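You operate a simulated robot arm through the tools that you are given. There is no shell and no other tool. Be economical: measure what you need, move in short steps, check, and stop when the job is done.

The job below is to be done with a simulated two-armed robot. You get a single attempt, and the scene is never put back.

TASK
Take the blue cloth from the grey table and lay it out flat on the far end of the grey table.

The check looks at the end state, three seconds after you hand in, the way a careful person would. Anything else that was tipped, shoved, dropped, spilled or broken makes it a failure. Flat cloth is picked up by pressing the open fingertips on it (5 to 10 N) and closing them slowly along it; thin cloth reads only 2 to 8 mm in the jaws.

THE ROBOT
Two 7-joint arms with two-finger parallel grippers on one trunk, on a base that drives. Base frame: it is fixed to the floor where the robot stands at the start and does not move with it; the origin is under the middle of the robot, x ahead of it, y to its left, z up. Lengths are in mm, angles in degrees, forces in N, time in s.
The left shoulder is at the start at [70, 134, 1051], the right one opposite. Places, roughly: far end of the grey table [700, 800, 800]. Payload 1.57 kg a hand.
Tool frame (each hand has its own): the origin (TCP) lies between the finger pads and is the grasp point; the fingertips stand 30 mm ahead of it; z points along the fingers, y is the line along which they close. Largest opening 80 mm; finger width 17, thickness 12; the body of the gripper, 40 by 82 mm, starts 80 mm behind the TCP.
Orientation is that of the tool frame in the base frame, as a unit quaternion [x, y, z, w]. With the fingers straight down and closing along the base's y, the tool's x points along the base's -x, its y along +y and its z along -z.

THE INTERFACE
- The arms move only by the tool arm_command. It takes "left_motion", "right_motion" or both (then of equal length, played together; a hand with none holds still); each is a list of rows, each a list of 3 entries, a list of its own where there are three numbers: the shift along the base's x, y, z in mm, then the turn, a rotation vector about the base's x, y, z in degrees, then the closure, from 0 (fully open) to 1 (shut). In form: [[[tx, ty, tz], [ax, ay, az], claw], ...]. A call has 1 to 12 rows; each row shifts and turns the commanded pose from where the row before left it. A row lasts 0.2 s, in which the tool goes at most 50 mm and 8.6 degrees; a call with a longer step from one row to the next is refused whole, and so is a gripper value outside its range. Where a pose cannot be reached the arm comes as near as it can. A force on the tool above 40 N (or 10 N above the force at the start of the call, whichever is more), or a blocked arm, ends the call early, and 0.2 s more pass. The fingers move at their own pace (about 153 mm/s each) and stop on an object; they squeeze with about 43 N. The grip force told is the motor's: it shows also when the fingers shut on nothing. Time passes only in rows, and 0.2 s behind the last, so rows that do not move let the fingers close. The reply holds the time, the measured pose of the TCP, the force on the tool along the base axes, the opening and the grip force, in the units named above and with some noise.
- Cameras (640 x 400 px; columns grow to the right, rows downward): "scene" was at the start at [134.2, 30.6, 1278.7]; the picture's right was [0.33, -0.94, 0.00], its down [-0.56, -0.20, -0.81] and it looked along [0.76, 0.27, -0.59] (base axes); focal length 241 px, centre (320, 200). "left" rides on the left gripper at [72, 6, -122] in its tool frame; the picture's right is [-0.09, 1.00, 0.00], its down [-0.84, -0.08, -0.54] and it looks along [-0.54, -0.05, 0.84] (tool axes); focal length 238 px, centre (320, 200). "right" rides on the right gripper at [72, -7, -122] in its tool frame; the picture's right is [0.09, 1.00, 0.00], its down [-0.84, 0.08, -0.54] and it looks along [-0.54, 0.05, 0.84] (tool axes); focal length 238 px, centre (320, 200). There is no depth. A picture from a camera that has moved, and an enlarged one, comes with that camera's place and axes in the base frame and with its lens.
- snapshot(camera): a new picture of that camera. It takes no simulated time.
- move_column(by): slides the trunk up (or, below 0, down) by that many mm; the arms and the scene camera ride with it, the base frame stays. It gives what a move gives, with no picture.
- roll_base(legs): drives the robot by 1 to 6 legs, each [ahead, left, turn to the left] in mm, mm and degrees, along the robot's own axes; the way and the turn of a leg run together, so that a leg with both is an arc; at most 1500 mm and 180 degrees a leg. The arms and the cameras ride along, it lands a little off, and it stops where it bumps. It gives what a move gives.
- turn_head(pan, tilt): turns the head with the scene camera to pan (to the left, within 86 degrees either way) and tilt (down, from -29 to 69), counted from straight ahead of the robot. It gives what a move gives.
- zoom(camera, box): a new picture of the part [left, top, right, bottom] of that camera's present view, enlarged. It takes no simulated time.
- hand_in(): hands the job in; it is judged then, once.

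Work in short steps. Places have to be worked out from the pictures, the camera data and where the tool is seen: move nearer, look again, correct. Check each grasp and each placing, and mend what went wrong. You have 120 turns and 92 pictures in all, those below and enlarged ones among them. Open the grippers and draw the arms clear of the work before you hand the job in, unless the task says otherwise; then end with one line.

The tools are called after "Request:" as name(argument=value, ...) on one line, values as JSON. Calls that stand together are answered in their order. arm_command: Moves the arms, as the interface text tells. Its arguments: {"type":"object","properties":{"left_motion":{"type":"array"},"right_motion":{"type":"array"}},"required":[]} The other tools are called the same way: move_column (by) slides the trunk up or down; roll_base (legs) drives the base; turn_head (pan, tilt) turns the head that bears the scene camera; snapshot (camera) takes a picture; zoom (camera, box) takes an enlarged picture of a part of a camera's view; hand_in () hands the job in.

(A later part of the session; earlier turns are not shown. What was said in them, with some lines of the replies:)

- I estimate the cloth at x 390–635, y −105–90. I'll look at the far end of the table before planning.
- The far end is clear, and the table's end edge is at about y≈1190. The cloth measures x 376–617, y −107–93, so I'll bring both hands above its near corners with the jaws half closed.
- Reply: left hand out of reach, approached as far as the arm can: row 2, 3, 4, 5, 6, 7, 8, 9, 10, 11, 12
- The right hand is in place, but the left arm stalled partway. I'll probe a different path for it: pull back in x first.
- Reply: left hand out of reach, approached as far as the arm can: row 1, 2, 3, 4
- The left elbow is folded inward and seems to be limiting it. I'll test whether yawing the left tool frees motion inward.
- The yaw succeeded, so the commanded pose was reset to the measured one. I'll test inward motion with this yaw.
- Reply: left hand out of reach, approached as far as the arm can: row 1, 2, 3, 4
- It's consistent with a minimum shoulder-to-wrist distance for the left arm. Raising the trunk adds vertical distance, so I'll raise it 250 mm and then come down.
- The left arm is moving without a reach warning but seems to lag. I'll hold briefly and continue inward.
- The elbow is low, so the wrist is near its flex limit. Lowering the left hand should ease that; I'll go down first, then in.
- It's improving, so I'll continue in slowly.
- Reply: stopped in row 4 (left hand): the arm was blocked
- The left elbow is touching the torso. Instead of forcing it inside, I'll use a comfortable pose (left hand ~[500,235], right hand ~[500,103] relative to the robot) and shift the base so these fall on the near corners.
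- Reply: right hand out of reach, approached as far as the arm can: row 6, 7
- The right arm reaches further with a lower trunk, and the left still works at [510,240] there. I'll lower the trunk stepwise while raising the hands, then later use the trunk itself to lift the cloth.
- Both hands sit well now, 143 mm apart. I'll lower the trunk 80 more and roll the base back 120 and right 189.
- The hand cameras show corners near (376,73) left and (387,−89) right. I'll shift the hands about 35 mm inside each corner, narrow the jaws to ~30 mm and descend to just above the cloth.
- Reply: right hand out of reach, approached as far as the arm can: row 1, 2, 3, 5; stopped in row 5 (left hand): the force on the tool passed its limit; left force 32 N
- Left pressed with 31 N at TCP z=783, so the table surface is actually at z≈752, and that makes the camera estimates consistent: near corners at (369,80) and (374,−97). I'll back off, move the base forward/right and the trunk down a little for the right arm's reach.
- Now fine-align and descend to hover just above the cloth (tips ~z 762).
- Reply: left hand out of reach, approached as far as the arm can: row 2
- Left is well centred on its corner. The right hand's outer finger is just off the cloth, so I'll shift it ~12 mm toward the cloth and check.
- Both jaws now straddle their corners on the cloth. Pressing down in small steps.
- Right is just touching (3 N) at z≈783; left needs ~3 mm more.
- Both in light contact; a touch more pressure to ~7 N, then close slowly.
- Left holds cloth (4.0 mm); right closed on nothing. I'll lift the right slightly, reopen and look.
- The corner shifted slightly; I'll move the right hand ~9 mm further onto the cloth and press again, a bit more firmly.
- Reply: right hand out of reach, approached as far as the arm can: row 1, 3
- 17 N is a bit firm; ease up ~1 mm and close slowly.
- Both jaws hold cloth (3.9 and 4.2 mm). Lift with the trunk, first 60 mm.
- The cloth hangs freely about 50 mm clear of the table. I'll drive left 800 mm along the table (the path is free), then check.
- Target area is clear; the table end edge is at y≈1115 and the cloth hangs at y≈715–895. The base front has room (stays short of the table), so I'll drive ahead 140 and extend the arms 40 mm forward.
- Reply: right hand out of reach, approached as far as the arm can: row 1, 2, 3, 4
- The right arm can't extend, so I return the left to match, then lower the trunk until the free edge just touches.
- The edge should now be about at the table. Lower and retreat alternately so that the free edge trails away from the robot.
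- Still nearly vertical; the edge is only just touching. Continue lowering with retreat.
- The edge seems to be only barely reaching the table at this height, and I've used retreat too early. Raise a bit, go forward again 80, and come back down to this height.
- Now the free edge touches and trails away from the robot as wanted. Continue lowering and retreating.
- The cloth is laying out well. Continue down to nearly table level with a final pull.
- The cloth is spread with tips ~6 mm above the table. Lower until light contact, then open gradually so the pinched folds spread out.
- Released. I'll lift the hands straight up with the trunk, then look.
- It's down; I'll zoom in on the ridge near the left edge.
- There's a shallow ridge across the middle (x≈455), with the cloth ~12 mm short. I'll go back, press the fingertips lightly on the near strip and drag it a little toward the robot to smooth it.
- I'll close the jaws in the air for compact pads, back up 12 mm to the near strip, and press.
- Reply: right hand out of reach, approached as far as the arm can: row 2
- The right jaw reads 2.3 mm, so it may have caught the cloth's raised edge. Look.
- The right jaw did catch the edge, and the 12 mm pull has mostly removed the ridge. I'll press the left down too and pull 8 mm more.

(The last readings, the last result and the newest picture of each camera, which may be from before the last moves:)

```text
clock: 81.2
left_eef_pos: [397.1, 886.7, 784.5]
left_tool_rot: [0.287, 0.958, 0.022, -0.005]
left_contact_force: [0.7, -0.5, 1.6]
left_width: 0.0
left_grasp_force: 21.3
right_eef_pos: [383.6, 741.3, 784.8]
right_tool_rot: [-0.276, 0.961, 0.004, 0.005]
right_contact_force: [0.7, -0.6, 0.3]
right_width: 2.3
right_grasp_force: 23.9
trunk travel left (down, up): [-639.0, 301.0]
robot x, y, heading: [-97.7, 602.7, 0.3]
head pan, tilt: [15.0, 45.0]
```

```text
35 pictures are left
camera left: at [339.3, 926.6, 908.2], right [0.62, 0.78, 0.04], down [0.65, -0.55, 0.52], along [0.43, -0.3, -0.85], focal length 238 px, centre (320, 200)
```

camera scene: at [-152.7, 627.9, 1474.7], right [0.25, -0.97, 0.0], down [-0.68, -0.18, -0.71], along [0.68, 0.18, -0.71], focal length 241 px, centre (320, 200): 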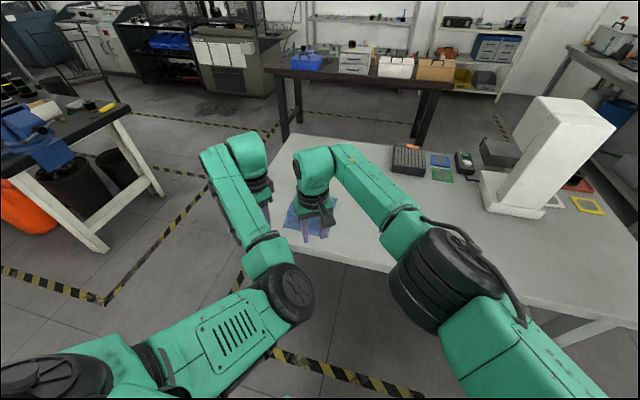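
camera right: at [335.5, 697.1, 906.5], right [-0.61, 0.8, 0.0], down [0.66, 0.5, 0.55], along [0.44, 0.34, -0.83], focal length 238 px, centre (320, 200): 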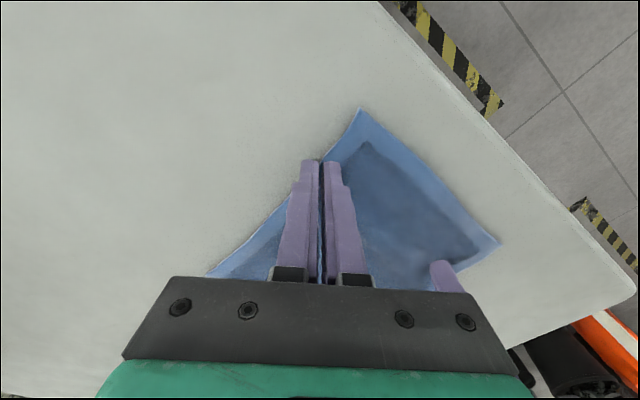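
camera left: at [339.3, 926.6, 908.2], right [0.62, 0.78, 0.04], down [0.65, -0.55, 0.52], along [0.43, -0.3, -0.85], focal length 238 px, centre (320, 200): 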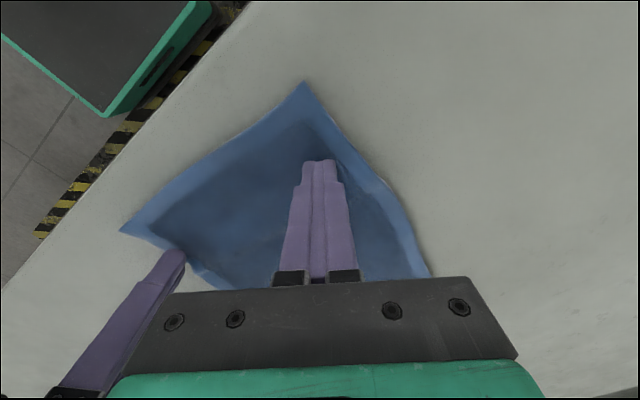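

Looks flat. Now open both slightly at the table and raise with the trunk to inspect.

Request:
arm_command(left_motion=[[[0, 0, 5], [0, 0, 0], 1], [[0, 0, 5], [0, 0, 0], 1], [[0, 0, 5], [0, 0, 0], 1], [[0, 0, 0], [0, 0, 0], 1]], right_motion=[[[0, 0, 0], [0, 0, 0], 0.95], [[0, 0, 0], [0, 0, 0], 0.88], [[0, 0, 0], [0, 0, 0], 0.8], [[0, 0, 0], [0, 0, 0], 0.7]])

Request:
move_column(by=200)

Request:
snapshot(camera="left")

Request:
snapshot(camera="right")

Request:
zoom(camera="left", box=[210, 55, 410, 235])

```text
clock: 82.2
left_eef_pos: [397.0, 889.4, 801.0]
left_tool_rot: [0.284, 0.958, 0.024, -0.004]
left_contact_force: [-0.5, -0.7, -0.5]
left_width: 0.1
left_grasp_force: 21.3
right_eef_pos: [383.3, 741.9, 785.4]
right_tool_rot: [-0.276, 0.961, 0.004, 0.005]
right_contact_force: [-0.6, -0.8, 0.3]
right_width: 24.3
right_grasp_force: 0.0
trunk travel left (down, up): [-639.0, 301.0]
robot x, y, heading: [-99.7, 608.0, 0.2]
head pan, tilt: [15.0, 45.0]
```

```text
clock: 84.4
left_eef_pos: [396.5, 890.0, 1000.4]
left_tool_rot: [0.283, 0.959, 0.022, -0.004]
left_contact_force: [-0.5, -0.7, 0.3]
left_width: 0.0
left_grasp_force: 21.6
right_eef_pos: [383.3, 741.9, 986.2]
right_tool_rot: [-0.275, 0.961, 0.004, 0.005]
right_contact_force: [-0.1, 0.0, 0.2]
right_width: 23.9
right_grasp_force: 0.1
trunk travel left (down, up): [-839.0, 101.0]
robot x, y, heading: [-101.9, 606.1, 0.1]
head pan, tilt: [15.0, 45.0]
```

```text
34 pictures are left
camera left: at [338.9, 929.4, 1123.8], right [0.62, 0.78, 0.04], down [0.66, -0.55, 0.52], along [0.43, -0.3, -0.85], focal length 238 px, centre (320, 200)
```

left: 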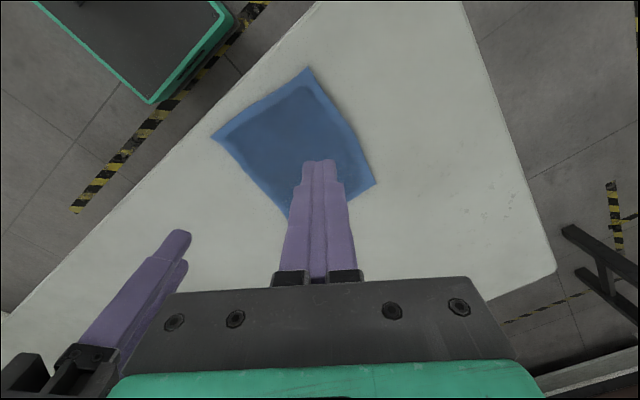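

```text
33 pictures are left
camera right: at [325.8, 697.1, 1106.5], right [-0.61, 0.8, 0.0], down [0.66, 0.5, 0.55], along [0.44, 0.34, -0.83], focal length 238 px, centre (320, 200)
```

right: 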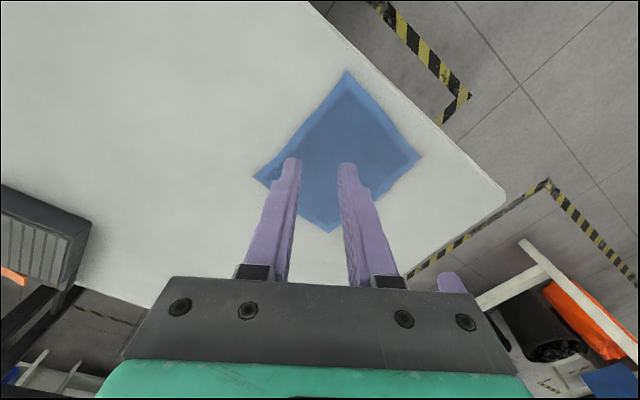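

```text
2.22 times, centred on (310, 145) of left
camera zoom: at [338.9, 929.4, 1123.8], right [0.62, 0.78, 0.04], down [0.66, -0.55, 0.52], along [0.43, -0.3, -0.85], focal length 530 px, centre (342, 322)
```

zoom: 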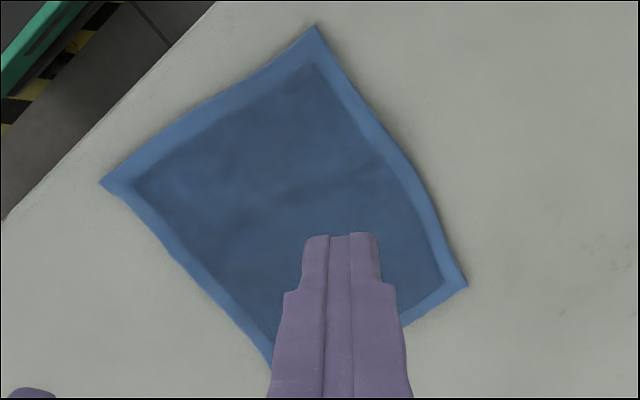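

The cloth is now flat and whole on the far end of the table. Open both grippers, draw back, and take a last look.

Request:
arm_command(left_motion=[[[0, 0, 0], [0, 0, 0], 0], [[0, 0, 0], [0, 0, 0], 0], [[0, 0, 0], [0, 0, 0], 0]], right_motion=[[[0, 0, 0], [0, 0, 0], 0], [[0, 0, 0], [0, 0, 0], 0], [[0, 0, 0], [0, 0, 0], 0]])

Request:
roll_base(legs=[[-260, 0, 0]])

Request:
snapshot(camera="scene")

```text
clock: 85.2
left_eef_pos: [396.1, 889.9, 1000.4]
left_tool_rot: [0.284, 0.958, 0.024, -0.005]
left_contact_force: [-0.3, 0.2, 0.0]
left_width: 80.1
left_grasp_force: 0.1
right_eef_pos: [383.7, 741.7, 985.2]
right_tool_rot: [-0.276, 0.961, 0.004, 0.005]
right_contact_force: [-0.2, -0.1, 0.1]
right_width: 80.0
right_grasp_force: 0.0
trunk travel left (down, up): [-839.0, 101.0]
robot x, y, heading: [-101.5, 602.5, 0.2]
head pan, tilt: [15.0, 45.0]
```

```text
clock: 87.0
left_eef_pos: [142.1, 890.6, 999.7]
left_tool_rot: [0.284, 0.959, 0.024, -0.005]
left_contact_force: [0.4, -0.2, 0.5]
left_width: 80.0
left_grasp_force: 0.1
right_eef_pos: [129.9, 742.9, 983.9]
right_tool_rot: [-0.276, 0.961, 0.005, 0.005]
right_contact_force: [0.5, -0.5, 0.6]
right_width: 80.2
right_grasp_force: 0.0
trunk travel left (down, up): [-839.0, 101.0]
robot x, y, heading: [-354.4, 602.3, -0.0]
head pan, tilt: [15.0, 45.0]
```

```text
31 pictures are left
camera scene: at [-221.4, 628.2, 1479.5], right [0.26, -0.97, 0.0], down [-0.68, -0.18, -0.71], along [0.68, 0.18, -0.71], focal length 241 px, centre (320, 200)
```

scene: 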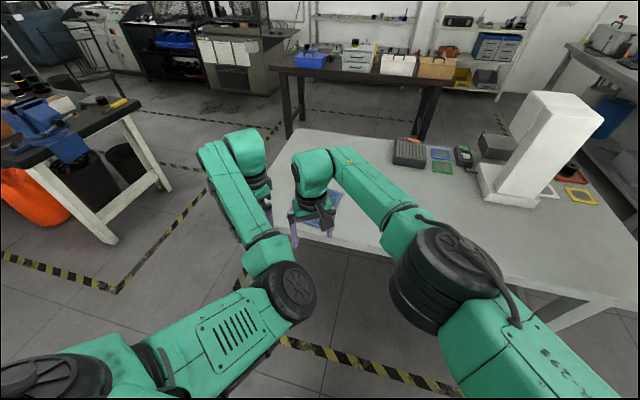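

Everything else on the table stands undisturbed, the arms are clear and the grippers are open, so I'm handing in.

Request:
hand_in()

```text
The job is handed in.
```

The blue cloth lies flat on the far end of the grey table, nothing else on the table was moved, and I have handed the job in.
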